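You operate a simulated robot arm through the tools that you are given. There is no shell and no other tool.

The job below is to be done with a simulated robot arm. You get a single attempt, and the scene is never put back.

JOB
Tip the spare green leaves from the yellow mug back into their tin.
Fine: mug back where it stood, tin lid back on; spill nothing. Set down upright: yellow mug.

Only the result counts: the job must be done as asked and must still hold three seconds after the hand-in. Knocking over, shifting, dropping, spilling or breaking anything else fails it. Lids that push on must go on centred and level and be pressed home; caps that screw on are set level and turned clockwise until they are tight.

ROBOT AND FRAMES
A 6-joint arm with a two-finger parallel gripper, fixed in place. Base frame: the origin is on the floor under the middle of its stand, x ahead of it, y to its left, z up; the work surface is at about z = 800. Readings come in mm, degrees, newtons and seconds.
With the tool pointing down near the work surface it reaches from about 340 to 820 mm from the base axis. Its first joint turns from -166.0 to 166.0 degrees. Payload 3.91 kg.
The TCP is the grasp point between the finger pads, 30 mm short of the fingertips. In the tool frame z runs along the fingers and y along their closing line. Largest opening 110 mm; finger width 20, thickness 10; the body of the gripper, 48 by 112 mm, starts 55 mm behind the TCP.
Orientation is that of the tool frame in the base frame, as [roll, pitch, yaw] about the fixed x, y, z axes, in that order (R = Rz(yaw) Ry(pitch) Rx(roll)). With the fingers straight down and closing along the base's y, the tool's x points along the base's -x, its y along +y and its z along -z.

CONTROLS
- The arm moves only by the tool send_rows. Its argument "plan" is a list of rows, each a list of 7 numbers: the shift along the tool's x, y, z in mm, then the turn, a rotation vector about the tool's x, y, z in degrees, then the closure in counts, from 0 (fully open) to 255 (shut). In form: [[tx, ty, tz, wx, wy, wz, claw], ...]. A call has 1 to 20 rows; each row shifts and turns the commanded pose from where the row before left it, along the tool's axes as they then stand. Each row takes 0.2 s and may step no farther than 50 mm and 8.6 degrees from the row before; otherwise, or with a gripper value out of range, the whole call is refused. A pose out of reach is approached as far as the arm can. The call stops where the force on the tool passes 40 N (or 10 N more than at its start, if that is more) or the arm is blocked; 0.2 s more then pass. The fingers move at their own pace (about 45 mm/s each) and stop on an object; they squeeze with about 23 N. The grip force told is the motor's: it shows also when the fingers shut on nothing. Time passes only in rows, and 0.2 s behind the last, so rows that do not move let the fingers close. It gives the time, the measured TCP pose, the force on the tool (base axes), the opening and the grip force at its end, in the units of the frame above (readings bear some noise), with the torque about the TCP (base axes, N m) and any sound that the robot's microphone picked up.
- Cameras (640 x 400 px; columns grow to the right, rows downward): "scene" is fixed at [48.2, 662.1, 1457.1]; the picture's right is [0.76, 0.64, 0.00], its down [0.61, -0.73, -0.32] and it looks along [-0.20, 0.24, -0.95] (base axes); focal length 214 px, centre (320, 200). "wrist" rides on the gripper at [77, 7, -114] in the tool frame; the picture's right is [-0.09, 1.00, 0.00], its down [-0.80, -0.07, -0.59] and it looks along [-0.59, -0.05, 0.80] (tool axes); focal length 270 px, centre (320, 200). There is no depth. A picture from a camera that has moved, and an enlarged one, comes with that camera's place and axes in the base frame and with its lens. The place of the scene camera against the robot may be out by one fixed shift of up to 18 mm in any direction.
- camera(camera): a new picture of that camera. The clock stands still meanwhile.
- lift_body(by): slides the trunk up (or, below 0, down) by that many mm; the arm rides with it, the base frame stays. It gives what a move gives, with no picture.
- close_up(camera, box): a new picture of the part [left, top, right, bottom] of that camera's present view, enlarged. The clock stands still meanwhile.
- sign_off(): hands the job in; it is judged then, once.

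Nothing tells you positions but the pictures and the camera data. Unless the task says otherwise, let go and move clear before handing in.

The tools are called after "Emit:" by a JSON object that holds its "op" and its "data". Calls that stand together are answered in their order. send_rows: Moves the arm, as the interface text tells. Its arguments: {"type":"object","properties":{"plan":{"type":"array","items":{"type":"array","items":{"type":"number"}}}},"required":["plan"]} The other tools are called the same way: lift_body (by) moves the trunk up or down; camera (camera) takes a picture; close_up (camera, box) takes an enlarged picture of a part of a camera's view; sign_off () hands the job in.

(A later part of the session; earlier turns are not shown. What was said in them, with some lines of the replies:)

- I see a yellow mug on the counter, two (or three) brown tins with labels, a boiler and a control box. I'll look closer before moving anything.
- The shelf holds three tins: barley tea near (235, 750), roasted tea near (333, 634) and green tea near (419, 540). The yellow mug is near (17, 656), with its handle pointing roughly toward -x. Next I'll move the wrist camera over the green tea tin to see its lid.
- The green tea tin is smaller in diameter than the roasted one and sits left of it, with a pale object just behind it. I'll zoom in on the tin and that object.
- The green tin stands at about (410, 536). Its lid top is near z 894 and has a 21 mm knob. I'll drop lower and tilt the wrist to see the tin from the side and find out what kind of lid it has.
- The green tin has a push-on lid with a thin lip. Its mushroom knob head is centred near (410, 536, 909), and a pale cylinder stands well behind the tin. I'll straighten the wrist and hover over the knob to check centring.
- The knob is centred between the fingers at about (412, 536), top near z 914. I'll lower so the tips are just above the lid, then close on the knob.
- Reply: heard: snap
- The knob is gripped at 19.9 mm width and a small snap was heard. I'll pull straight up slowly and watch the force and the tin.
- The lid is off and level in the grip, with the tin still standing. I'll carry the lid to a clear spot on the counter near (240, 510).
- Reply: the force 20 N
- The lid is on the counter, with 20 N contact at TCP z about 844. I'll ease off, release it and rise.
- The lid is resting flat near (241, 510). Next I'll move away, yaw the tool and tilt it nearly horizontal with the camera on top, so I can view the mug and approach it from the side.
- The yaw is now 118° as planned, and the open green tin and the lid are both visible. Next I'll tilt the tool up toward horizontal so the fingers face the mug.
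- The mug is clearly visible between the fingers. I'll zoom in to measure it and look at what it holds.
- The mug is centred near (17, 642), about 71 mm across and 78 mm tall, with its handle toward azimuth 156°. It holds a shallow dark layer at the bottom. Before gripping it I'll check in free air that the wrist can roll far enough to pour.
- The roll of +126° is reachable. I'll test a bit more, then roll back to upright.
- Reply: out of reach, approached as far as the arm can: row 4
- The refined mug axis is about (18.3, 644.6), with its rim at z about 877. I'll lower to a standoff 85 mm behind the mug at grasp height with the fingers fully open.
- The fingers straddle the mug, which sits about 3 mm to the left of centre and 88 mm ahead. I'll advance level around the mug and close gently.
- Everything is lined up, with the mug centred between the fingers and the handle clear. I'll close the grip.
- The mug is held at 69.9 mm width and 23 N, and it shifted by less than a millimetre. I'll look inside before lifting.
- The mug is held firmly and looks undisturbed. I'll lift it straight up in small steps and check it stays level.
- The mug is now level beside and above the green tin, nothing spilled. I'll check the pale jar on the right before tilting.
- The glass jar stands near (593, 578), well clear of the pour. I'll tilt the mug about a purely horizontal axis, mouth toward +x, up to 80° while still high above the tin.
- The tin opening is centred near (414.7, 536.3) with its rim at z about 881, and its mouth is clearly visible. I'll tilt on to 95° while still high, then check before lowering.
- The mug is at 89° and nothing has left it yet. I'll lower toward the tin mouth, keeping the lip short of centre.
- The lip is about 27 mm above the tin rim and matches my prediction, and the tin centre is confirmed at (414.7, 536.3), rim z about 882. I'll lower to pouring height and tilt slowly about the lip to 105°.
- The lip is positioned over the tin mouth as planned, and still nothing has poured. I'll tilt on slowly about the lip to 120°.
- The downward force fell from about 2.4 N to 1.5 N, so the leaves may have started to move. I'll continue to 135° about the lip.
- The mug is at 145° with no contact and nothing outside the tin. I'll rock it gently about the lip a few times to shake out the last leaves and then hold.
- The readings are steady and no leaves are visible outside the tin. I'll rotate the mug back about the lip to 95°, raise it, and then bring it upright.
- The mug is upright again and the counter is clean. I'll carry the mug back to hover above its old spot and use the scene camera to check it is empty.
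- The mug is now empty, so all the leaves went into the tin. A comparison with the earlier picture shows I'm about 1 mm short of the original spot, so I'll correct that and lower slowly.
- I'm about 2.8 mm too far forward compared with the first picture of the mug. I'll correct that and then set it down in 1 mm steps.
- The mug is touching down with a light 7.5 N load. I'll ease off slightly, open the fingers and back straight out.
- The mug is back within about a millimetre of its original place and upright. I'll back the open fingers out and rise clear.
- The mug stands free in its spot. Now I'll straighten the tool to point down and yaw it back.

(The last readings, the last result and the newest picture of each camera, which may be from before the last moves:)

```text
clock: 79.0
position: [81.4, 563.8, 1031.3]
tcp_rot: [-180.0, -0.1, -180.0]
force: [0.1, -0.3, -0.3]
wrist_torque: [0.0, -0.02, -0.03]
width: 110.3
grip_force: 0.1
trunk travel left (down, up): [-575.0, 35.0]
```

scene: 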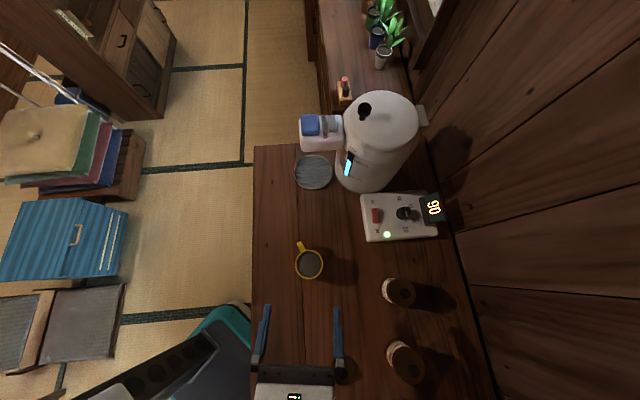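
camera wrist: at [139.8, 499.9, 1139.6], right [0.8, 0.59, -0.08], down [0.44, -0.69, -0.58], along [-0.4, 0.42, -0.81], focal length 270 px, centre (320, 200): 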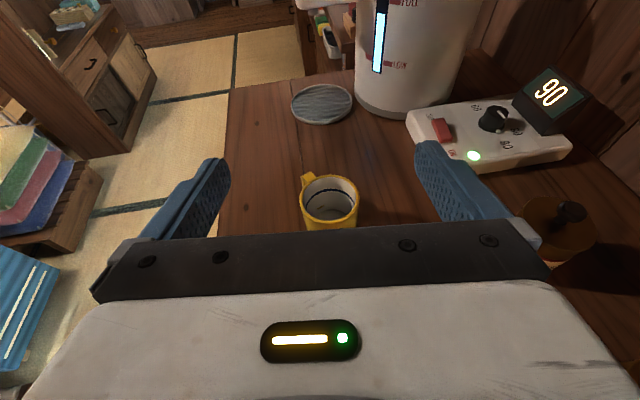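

Emit:
{"op": "send_rows", "data": {"plan": [[-39.85, -13.4, 0, 0, 0, 0, 0], [-39.85, -13.4, 0, 0, 0, 0, 0], [-39.85, -13.4, 0, 0, 0, 0, 60], [-39.85, -13.4, 0, 0, 0, 0, 116], [0, 0, 40, 0, 0, 0, 116], [0, 0, 40, 0, 0, 0, 116], [0, 0, 40, 0, 0, 0, 116], [0, 0, 0, 0, 0, 0, 116], [0, 0, 0, 0, 0, 0, 116]]}}

Emit:
{"op": "camera", "data": {"camera": "wrist"}}

Emit:
{"op": "close_up", "data": {"camera": "wrist", "box": [250, 60, 390, 210]}}

```text
clock: 81.0
position: [240.8, 508.4, 911.1]
tcp_rot: [-179.9, -0.1, 180.0]
force: [0.0, 1.1, -0.7]
wrist_torque: [-0.02, 0.01, 0.01]
width: 60.0
grip_force: 0.2
trunk travel left (down, up): [-575.0, 35.0]
```

```text
taken
camera wrist: at [164.1, 514.9, 1024.2], right [0.09, 1.0, 0.0], down [0.8, -0.07, 0.59], along [0.59, -0.05, -0.8], focal length 270 px, centre (320, 200)
```

wrist: 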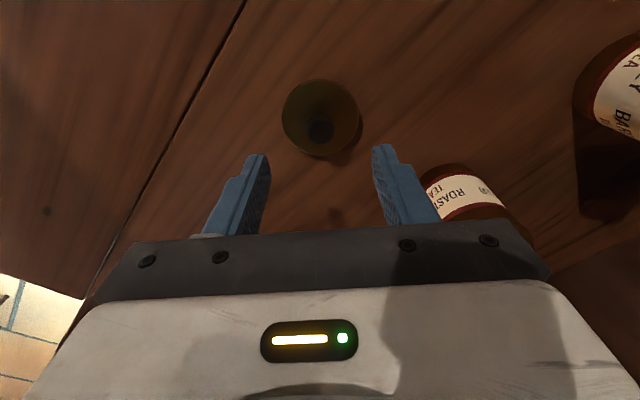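

```text
2.67 times, centred on (320, 135) of wrist
camera zoom: at [164.1, 514.9, 1024.2], right [0.09, 1.0, 0.0], down [0.8, -0.07, 0.59], along [0.59, -0.05, -0.8], focal length 721 px, centre (320, 373)
```

zoom: 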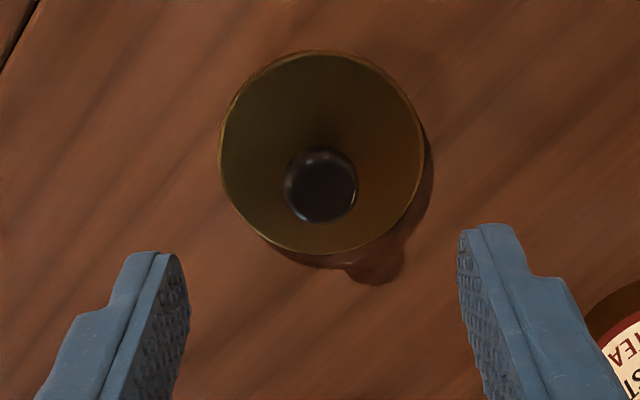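

The lid's knob is centred between the fingers at (243, 508). I'll descend to the same grip height as before and close on it.

Emit:
{"op": "send_rows", "data": {"plan": [[0, 0, 30, 0, 0, 0, 116], [0, 0, 20, 0, 0, 0, 116], [0, 0, 10, 0, 0, 0, 116], [0, 0, 6.5, 0, 0, 0, 116], [0, 0, 0, 0, 0, 0, 116], [0, 0, 0, 0, 0, 0, 255], [0, 0, 0, 0, 0, 0, 255], [0, 0, 0, 0, 0, 0, 255], [0, 0, 0, 0, 0, 0, 255], [0, 0, 0, 0, 0, 0, 255]]}}

Emit:
{"op": "close_up", "data": {"camera": "wrist", "box": [250, 60, 390, 210]}}

```text
clock: 83.2
position: [240.4, 509.4, 845.1]
tcp_rot: [-179.9, 0.0, 180.0]
force: [0.0, -0.9, -0.4]
wrist_torque: [-0.01, -0.03, 0.0]
width: 19.4
grip_force: 22.9
trunk travel left (down, up): [-575.0, 35.0]
```

```text
2.67 times, centred on (320, 135) of wrist
camera zoom: at [164.8, 516.2, 958.8], right [0.09, 1.0, 0.0], down [0.8, -0.07, 0.59], along [0.59, -0.05, -0.8], focal length 721 px, centre (320, 373)
```

zoom: 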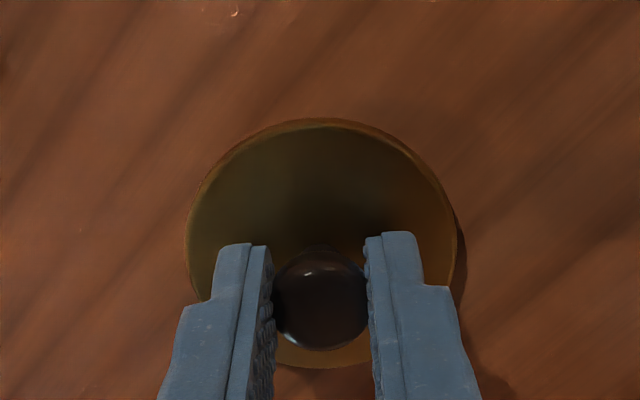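

The lid is regripped almost exactly as before, only about 1.5 mm higher on the knob. I'll lift it and carry it back over the tin.

Emit:
{"op": "send_rows", "data": {"plan": [[0, 0, -5, 0, 0, 0, 255], [0, 0, -25, 0, 0, 0, 255], [0, 0, -35, 0, 0, 0, 255], [0, 0, -35, 0, 0, 0, 255], [0, 0, -35, 0, 0, 0, 255], [-42.9, 6.55, 0, 0, 0, 0, 255], [-42.9, 6.55, 0, 0, 0, 0, 255], [-42.9, 6.55, 0, 0, 0, 0, 255], [-42.8, 6.55, 0, 0, 0, 0, 255], [0, 0, 15, 0, 0, 0, 255], [0, 0, 10, 0, 0, 0, 255], [0, 0, 0, 0, 0, 0, 255], [0, 0, 0, 0, 0, 0, 255]]}}

Emit:
{"op": "close_up", "data": {"camera": "wrist", "box": [250, 60, 390, 210]}}

Emit:
{"op": "camera", "data": {"camera": "wrist"}}

```text
clock: 86.0
position: [412.4, 535.9, 958.2]
tcp_rot: [-179.9, 0.0, -179.9]
force: [0.5, 0.7, 0.3]
wrist_torque: [0.0, 0.0, 0.01]
width: 19.6
grip_force: 23.0
trunk travel left (down, up): [-575.0, 35.0]
```

```text
2.67 times, centred on (320, 135) of wrist
camera zoom: at [336.2, 541.9, 1069.8], right [0.09, 1.0, 0.0], down [0.8, -0.07, 0.59], along [0.59, -0.05, -0.8], focal length 721 px, centre (320, 373)
```

zoom: 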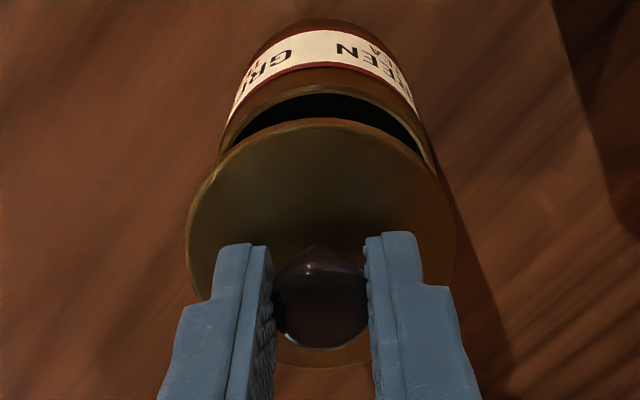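

```text
taken
camera wrist: at [336.2, 541.9, 1069.8], right [0.09, 1.0, 0.0], down [0.8, -0.07, 0.59], along [0.59, -0.05, -0.8], focal length 270 px, centre (320, 200)
```

wrist: 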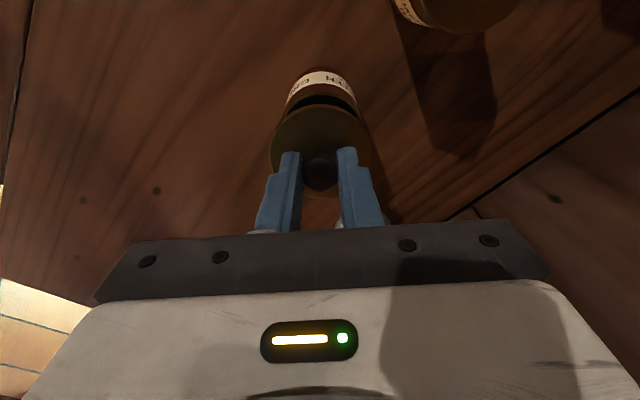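

Emit:
{"op": "send_rows", "data": {"plan": [[-0.0, 0.4, 5, 0, 0, 0, 255], [0, 0, 0, 0, 0, 0, 255], [0, 0, 0, 0, 0, 0, 255]]}}

Emit:
{"op": "close_up", "data": {"camera": "wrist", "box": [250, 60, 390, 210]}}

```text
clock: 86.8
position: [412.4, 536.0, 951.2]
tcp_rot: [-179.9, 0.0, -179.9]
force: [-0.4, 0.0, -0.6]
wrist_torque: [0.0, 0.0, 0.0]
width: 19.3
grip_force: 23.0
trunk travel left (down, up): [-575.0, 35.0]
```

```text
2.67 times, centred on (320, 135) of wrist
camera zoom: at [336.4, 542.2, 1064.5], right [0.09, 1.0, 0.0], down [0.8, -0.07, 0.59], along [0.59, -0.05, -0.8], focal length 721 px, centre (320, 373)
```

zoom: 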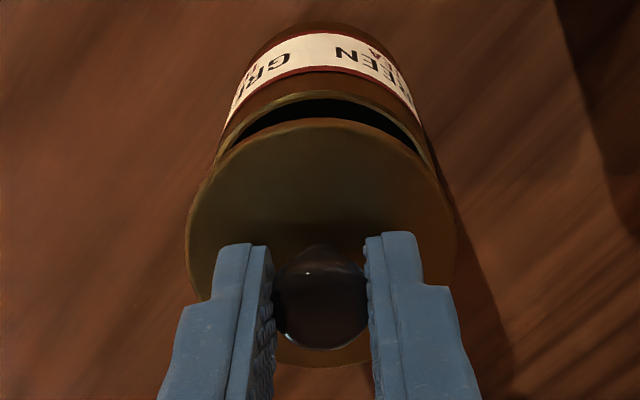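

The alignment matches the removal view to within about half a millimetre. I'll lower toward the seat.

Emit:
{"op": "send_rows", "data": {"plan": [[0, 0, 7, 0, 0, 0, 255], [0, 0, 6, 0, 0, 0, 255], [0, 0, 4, 0, 0, 0, 255], [0, 0, 2, 0, 0, 0, 255], [0, 0, 0, 0, 0, 0, 255], [0, 0, 0, 0, 0, 0, 255]]}}

Emit:
{"op": "close_up", "data": {"camera": "wrist", "box": [250, 60, 390, 210]}}

```text
clock: 88.2
position: [413.1, 534.5, 931.3]
tcp_rot: [-179.9, 0.0, -180.0]
force: [-0.3, -0.1, 0.0]
wrist_torque: [0.0, -0.01, 0.0]
width: 19.6
grip_force: 22.8
trunk travel left (down, up): [-575.0, 35.0]
```

```text
2.67 times, centred on (320, 135) of wrist
camera zoom: at [336.8, 541.7, 1045.0], right [0.09, 1.0, 0.0], down [0.8, -0.07, 0.59], along [0.59, -0.05, -0.8], focal length 721 px, centre (320, 373)
```

zoom: 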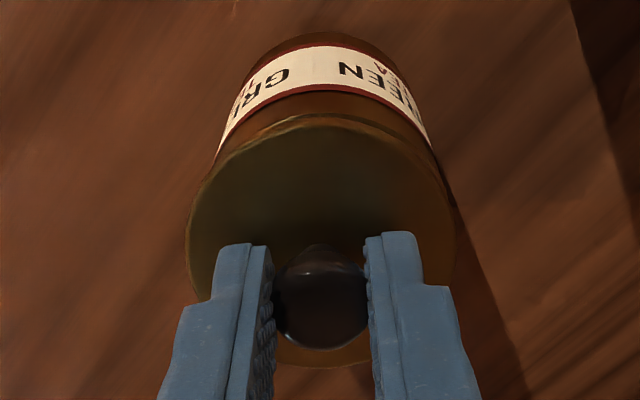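

Emit:
{"op": "close_up", "data": {"camera": "wrist", "box": [260, 70, 380, 145]}}

```text
5.33 times, centred on (320, 108) of wrist
camera zoom: at [336.8, 541.7, 1045.0], right [0.09, 1.0, 0.0], down [0.8, -0.07, 0.59], along [0.59, -0.05, -0.8], focal length 1442 px, centre (320, 693)
```

zoom: 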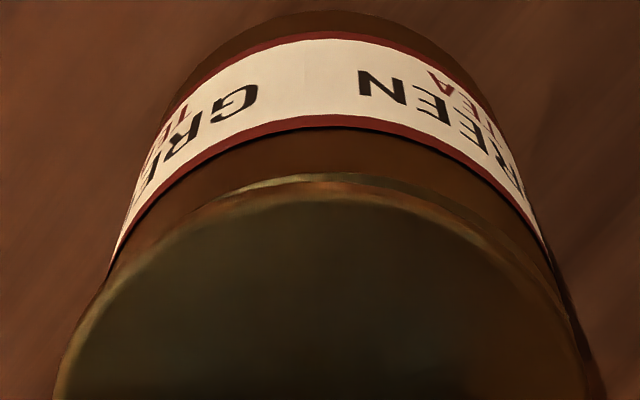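

The lid is about 1.3 mm toward -y of the tin axis. I'll correct that before seating.

Emit:
{"op": "send_rows", "data": {"plan": [[0.45, 1.3, 0, 0, 0, 0, 255], [0, 0, 0, 0, 0, 0, 255], [0, 0, 0, 0, 0, 0, 255]]}}

Emit:
{"op": "close_up", "data": {"camera": "wrist", "box": [260, 70, 380, 145]}}

```text
clock: 89.0
position: [412.9, 537.0, 931.7]
tcp_rot: [-179.9, 0.0, -180.0]
force: [0.2, -0.2, 0.0]
wrist_torque: [-0.02, 0.0, 0.0]
width: 19.5
grip_force: 23.4
trunk travel left (down, up): [-575.0, 35.0]
```

```text
5.33 times, centred on (320, 108) of wrist
camera zoom: at [336.3, 543.1, 1044.9], right [0.09, 1.0, 0.0], down [0.8, -0.07, 0.59], along [0.59, -0.05, -0.8], focal length 1442 px, centre (320, 693)
```

zoom: 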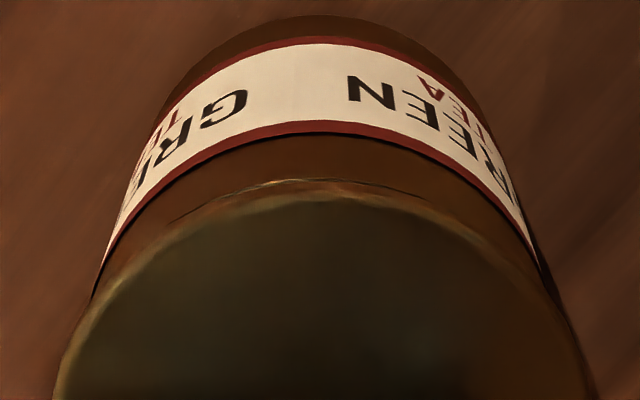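

The lid and tin are now concentric in the view. I'll lower in 1 mm steps to contact.

Emit:
{"op": "send_rows", "data": {"plan": [[0, 0, 1, 0, 0, 0, 255], [0, 0, 1, 0, 0, 0, 255], [0, 0, 1, 0, 0, 0, 255], [0, 0, 0, 0, 0, 0, 255]]}}

Emit:
{"op": "close_up", "data": {"camera": "wrist", "box": [260, 70, 380, 145]}}

```text
clock: 90.0
position: [412.3, 536.9, 928.5]
tcp_rot: [-179.9, -0.1, -180.0]
force: [0.0, 0.1, 0.5]
wrist_torque: [0.03, 0.03, 0.01]
width: 19.6
grip_force: 22.7
trunk travel left (down, up): [-575.0, 35.0]
```

```text
5.33 times, centred on (320, 108) of wrist
camera zoom: at [336.5, 543.5, 1041.4], right [0.09, 1.0, 0.0], down [0.8, -0.07, 0.59], along [0.59, -0.05, -0.8], focal length 1442 px, centre (320, 693)
```

zoom: 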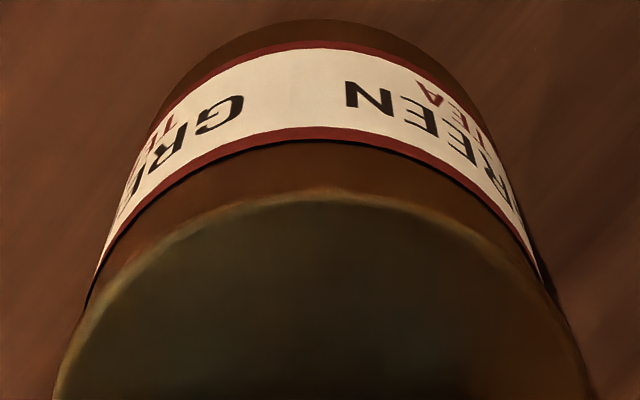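

Emit:
{"op": "send_rows", "data": {"plan": [[0, 0, 1, 0, 0, 0, 255], [0, 0, 0.7, 0, 0, 0, 255], [0, 0, 0, 0, 0, 0, 255]]}}

Emit:
{"op": "send_rows", "data": {"plan": [[0, 0, 0.7, 0, 0, 0, 255], [0, 0, 0.7, 0, 0, 0, 255], [0, 0, 0, 0, 0, 0, 255]]}}

```text
clock: 90.8
position: [411.5, 537.0, 927.1]
tcp_rot: [-180.0, 0.0, 180.0]
force: [0.0, 0.4, 0.2]
wrist_torque: [-0.02, -0.05, 0.02]
width: 19.5
grip_force: 22.7
trunk travel left (down, up): [-575.0, 35.0]
```

```text
clock: 91.6
position: [413.8, 536.3, 926.1]
tcp_rot: [-180.0, 0.1, 180.0]
force: [2.7, -1.8, 9.4]
wrist_torque: [-0.02, -0.05, 0.02]
width: 19.6
grip_force: 22.5
trunk travel left (down, up): [-575.0, 35.0]
heard: snap
```

A snap was heard at 9 N of contact, so the lid seems to have gone home. I'll press a little more to be sure and look at it.

Emit:
{"op": "send_rows", "data": {"plan": [[0, 0, 0.7, 0, 0, 0, 255], [0, 0, 0.7, 0, 0, 0, 255], [0, 0, 0, 0, 0, 0, 255]]}}

Emit:
{"op": "close_up", "data": {"camera": "wrist", "box": [260, 70, 380, 145]}}

```text
clock: 92.4
position: [412.9, 536.4, 927.2]
tcp_rot: [179.8, 0.2, -180.0]
force: [2.3, 1.8, 24.3]
wrist_torque: [0.02, 0.07, -0.02]
width: 19.5
grip_force: 23.1
trunk travel left (down, up): [-575.0, 35.0]
```

```text
5.33 times, centred on (320, 108) of wrist
camera zoom: at [336.1, 542.5, 1039.3], right [0.09, 1.0, 0.0], down [0.8, -0.07, 0.6], along [0.59, -0.05, -0.8], focal length 1442 px, centre (320, 693)
```

zoom: 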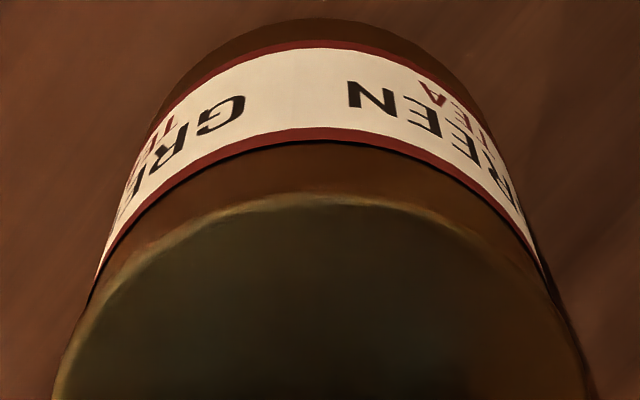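

Emit:
{"op": "send_rows", "data": {"plan": [[0, 0, 0.7, 0, 0, 0, 255], [0, 0, 0, 0, 0, 0, 255]]}}

Emit:
{"op": "send_rows", "data": {"plan": [[0, 0, -0.7, 0, 0, 0, 255], [0, 0, -0.7, 0, 0, 0, 255], [0, 0, 0, 0, 0, 0, 255]]}}

```text
clock: 93.0
position: [412.3, 536.7, 924.7]
tcp_rot: [179.9, 0.0, 180.0]
force: [4.6, 3.9, 25.6]
wrist_torque: [0.08, -0.11, 0.05]
width: 19.5
grip_force: 22.9
trunk travel left (down, up): [-575.0, 35.0]
```

```text
clock: 93.8
position: [413.1, 535.9, 924.3]
tcp_rot: [-180.0, 0.0, 180.0]
force: [4.8, 2.4, 16.6]
wrist_torque: [0.02, -0.16, 0.02]
width: 19.6
grip_force: 23.0
trunk travel left (down, up): [-575.0, 35.0]
```

The lid was pressed to about 25 N against a firm stop. I'll ease most of the load, then open and rise.

Emit:
{"op": "send_rows", "data": {"plan": [[0, 0, -0.6, 0, 0, 0, 255], [0, 0, 0, 0, 0, 0, 255], [0, 0, 0, 0, 0, 0, 190], [0, 0, 0, 0, 0, 0, 150], [0, 0, 0, 0, 0, 0, 116], [0, 0, 0, 0, 0, 0, 116], [0, 0, -5, 0, 0, 0, 116], [0, 0, -20, 0, 0, 0, 116], [0, 0, -40, 0, 0, 0, 116], [0, 0, 0, 0, 0, 0, 116]]}}

Emit:
{"op": "close_up", "data": {"camera": "wrist", "box": [260, 60, 380, 180]}}

Emit:
{"op": "camera", "data": {"camera": "wrist"}}

```text
clock: 96.0
position: [412.1, 536.6, 988.7]
tcp_rot: [-180.0, 0.0, 180.0]
force: [-0.6, -0.4, 0.4]
wrist_torque: [0.01, -0.01, 0.0]
width: 60.1
grip_force: 0.1
trunk travel left (down, up): [-575.0, 35.0]
```

```text
3.33 times, centred on (320, 120) of wrist
camera zoom: at [335.8, 544.1, 1102.2], right [0.09, 1.0, 0.0], down [0.8, -0.07, 0.59], along [0.59, -0.05, -0.8], focal length 901 px, centre (320, 467)
```

zoom: 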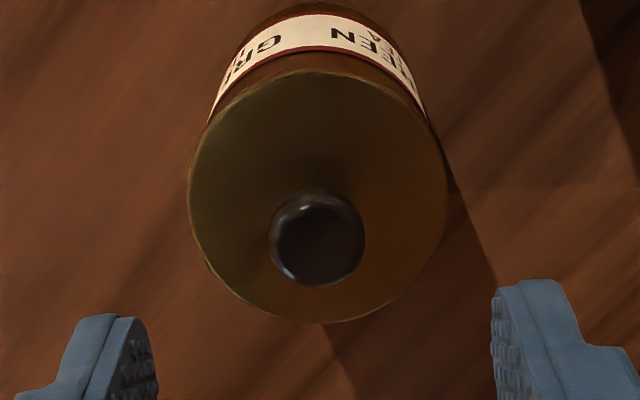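

```text
taken
camera wrist: at [335.8, 544.1, 1102.2], right [0.09, 1.0, 0.0], down [0.8, -0.07, 0.59], along [0.59, -0.05, -0.8], focal length 270 px, centre (320, 200)
```

wrist: 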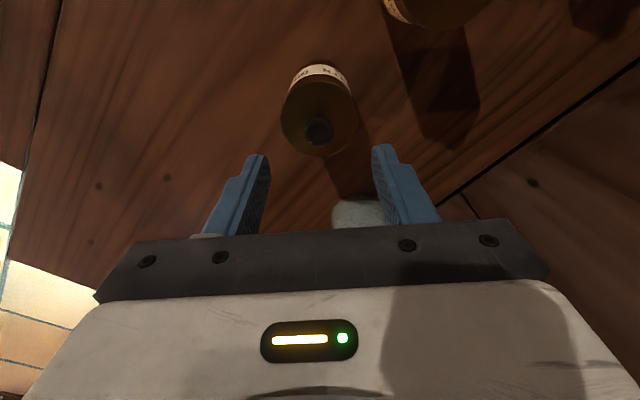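

The lid is on and looks centred. I'll take a side view like the one before to confirm it is level and fully seated.

Emit:
{"op": "send_rows", "data": {"plan": [[39, -2.4, 0, 0, 0, 0, 116], [39, -2.4, 0, 0, 0, 0, 60], [40, -2.4, 0, 0, 0, 0, 0], [0, 0, 20, 0, 0, 0, 0], [0, 0, 19, 0, 0, 0, 0], [0, 0, 0, 0, -7.5, 0, 0], [0, 0, 0, 0, -7.5, 0, 0], [0, 0, 0, 0, -7.5, 0, 0], [0, 0, 0, 0, -7.5, 0, 0], [0, 0, 0, 0, 0, 0, 0]]}}

Emit:
{"op": "close_up", "data": {"camera": "wrist", "box": [280, 80, 400, 230]}}

Emit:
{"op": "close_up", "data": {"camera": "wrist", "box": [295, 150, 375, 215]}}

Emit:
{"op": "camera", "data": {"camera": "scene"}}

```text
clock: 98.2
position: [294.2, 530.1, 951.3]
tcp_rot: [-179.9, 30.1, -180.0]
force: [0.0, 0.1, 0.0]
wrist_torque: [-0.02, 0.02, 0.02]
width: 109.8
grip_force: 0.0
trunk travel left (down, up): [-575.0, 35.0]
```

```text
2.67 times, centred on (340, 155) of wrist
camera zoom: at [171.1, 536.9, 1010.4], right [0.08, 1.0, 0.04], down [0.4, -0.07, 0.92], along [0.92, -0.05, -0.4], focal length 721 px, centre (267, 320)
```

zoom: 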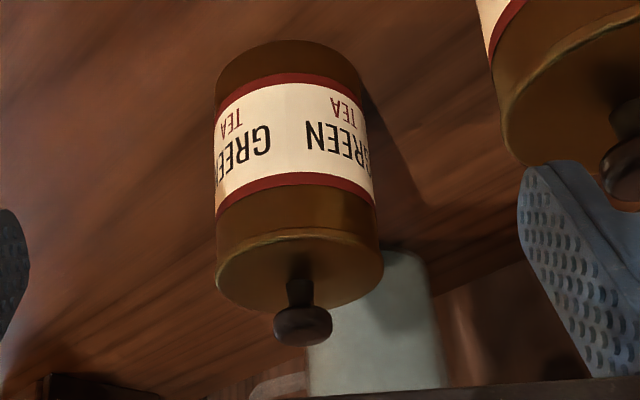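

```text
6.15 times, centred on (335, 182) of wrist
camera zoom: at [171.1, 536.9, 1010.4], right [0.08, 1.0, 0.04], down [0.4, -0.07, 0.92], along [0.92, -0.05, -0.4], focal length 1663 px, centre (228, 308)
```

zoom: 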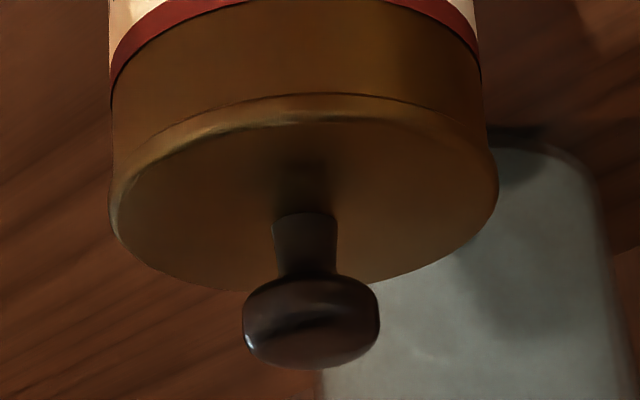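

```text
taken
```

scene: 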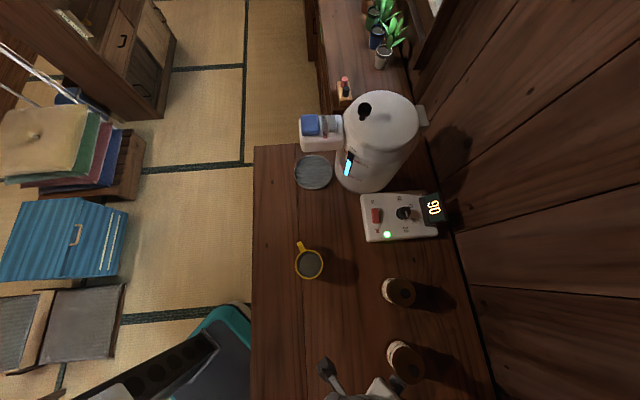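

The lid sits level with an even seam, just as it did at the start. I'll straighten up, move clear and take a last look for spilled leaves.

Emit:
{"op": "send_rows", "data": {"plan": [[0, 0, 0, 0, 7.5, 0, 0], [0, 0, 0, 0, 7.5, 0, 0], [0, 0, 0, 0, 7.5, 0, 0], [0, 0, 0, 0, 7.5, 0, 0], [5, 0, -40, 0, 0, 0, 0], [5, 0, -40, 0, 0, 0, 0], [10, -5, -40, 0, 0, 0, 0], [10, -5, -30, 0, 0, 0, 0], [0, 0, 0, 0, 0, 0, 0], [0, 0, 0, 0, 0, 0, 0]]}}

Emit:
{"op": "camera", "data": {"camera": "wrist"}}

Emit:
{"op": "close_up", "data": {"camera": "wrist", "box": [240, 60, 420, 235]}}

Emit:
{"op": "close_up", "data": {"camera": "scene", "box": [250, 220, 500, 400]}}

Emit:
{"op": "close_up", "data": {"camera": "scene", "box": [280, 230, 360, 290]}}

```text
clock: 100.4
position: [266.0, 518.9, 1100.0]
tcp_rot: [-179.9, 0.1, 180.0]
force: [-0.3, -0.7, 0.8]
wrist_torque: [-0.01, 0.01, -0.02]
width: 110.0
grip_force: 0.0
trunk travel left (down, up): [-575.0, 35.0]
```

```text
taken
camera wrist: at [187.8, 525.7, 1214.1], right [0.09, 1.0, 0.0], down [0.8, -0.07, 0.59], along [0.59, -0.05, -0.8], focal length 270 px, centre (320, 200)
```

wrist: 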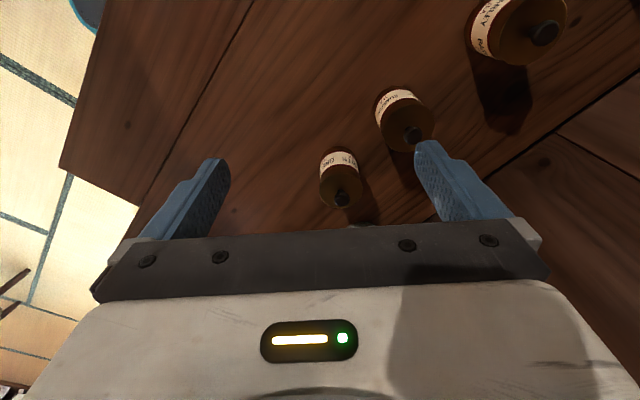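

```text
2.29 times, centred on (330, 148) of wrist
camera zoom: at [187.8, 525.7, 1214.1], right [0.09, 1.0, 0.0], down [0.8, -0.07, 0.59], along [0.59, -0.05, -0.8], focal length 618 px, centre (297, 320)
```

zoom: 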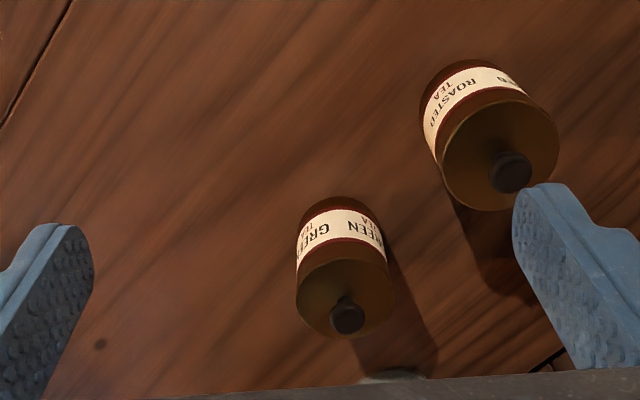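

```text
2.22 times, centred on (375, 310) of scene
camera zoom: at [48.2, 662.1, 1457.1], right [0.76, 0.64, 0.0], down [0.61, -0.73, -0.32], along [-0.2, 0.24, -0.95], focal length 477 px, centre (198, -44)
```

zoom: 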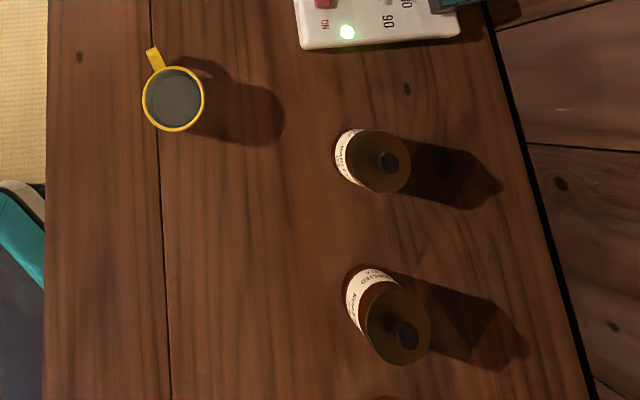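

```text
6.67 times, centred on (320, 260) of scene
camera zoom: at [48.2, 662.1, 1457.1], right [0.76, 0.64, 0.0], down [0.61, -0.73, -0.32], along [-0.2, 0.24, -0.95], focal length 1430 px, centre (320, -200)
```

zoom: 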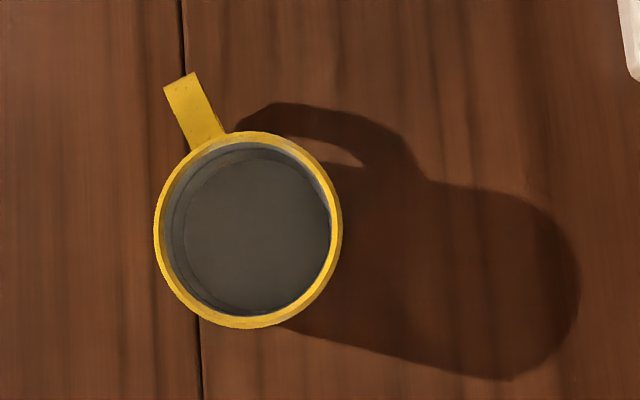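

The mug is empty, upright and in its original place. The green tea tin is closed with the lid level and snapped on, the other tins haven't moved, and I see no leaves on the counter. The arm is clear, so I'm handing in.

Emit:
{"op": "sign_off", "data": {}}

```text
The job is handed in.
```

The leaves from the yellow mug are in the green tea tin, and I've handed the job in. I haven't seen the judging result.

- **Leaves:** the mug looks empty in the last pictures, and I could see no leaves on the counter around the tin.
- **Mug:** it is upright within about 1 mm of where it stood, with the handle pointing the same way.
- **Tin lid:** it looks centred and level. I heard it snap on, then pressed it to about 25 N against a firm stop.
- **Other items:** the other two tins look unmoved, and the arm ended clear of everything.
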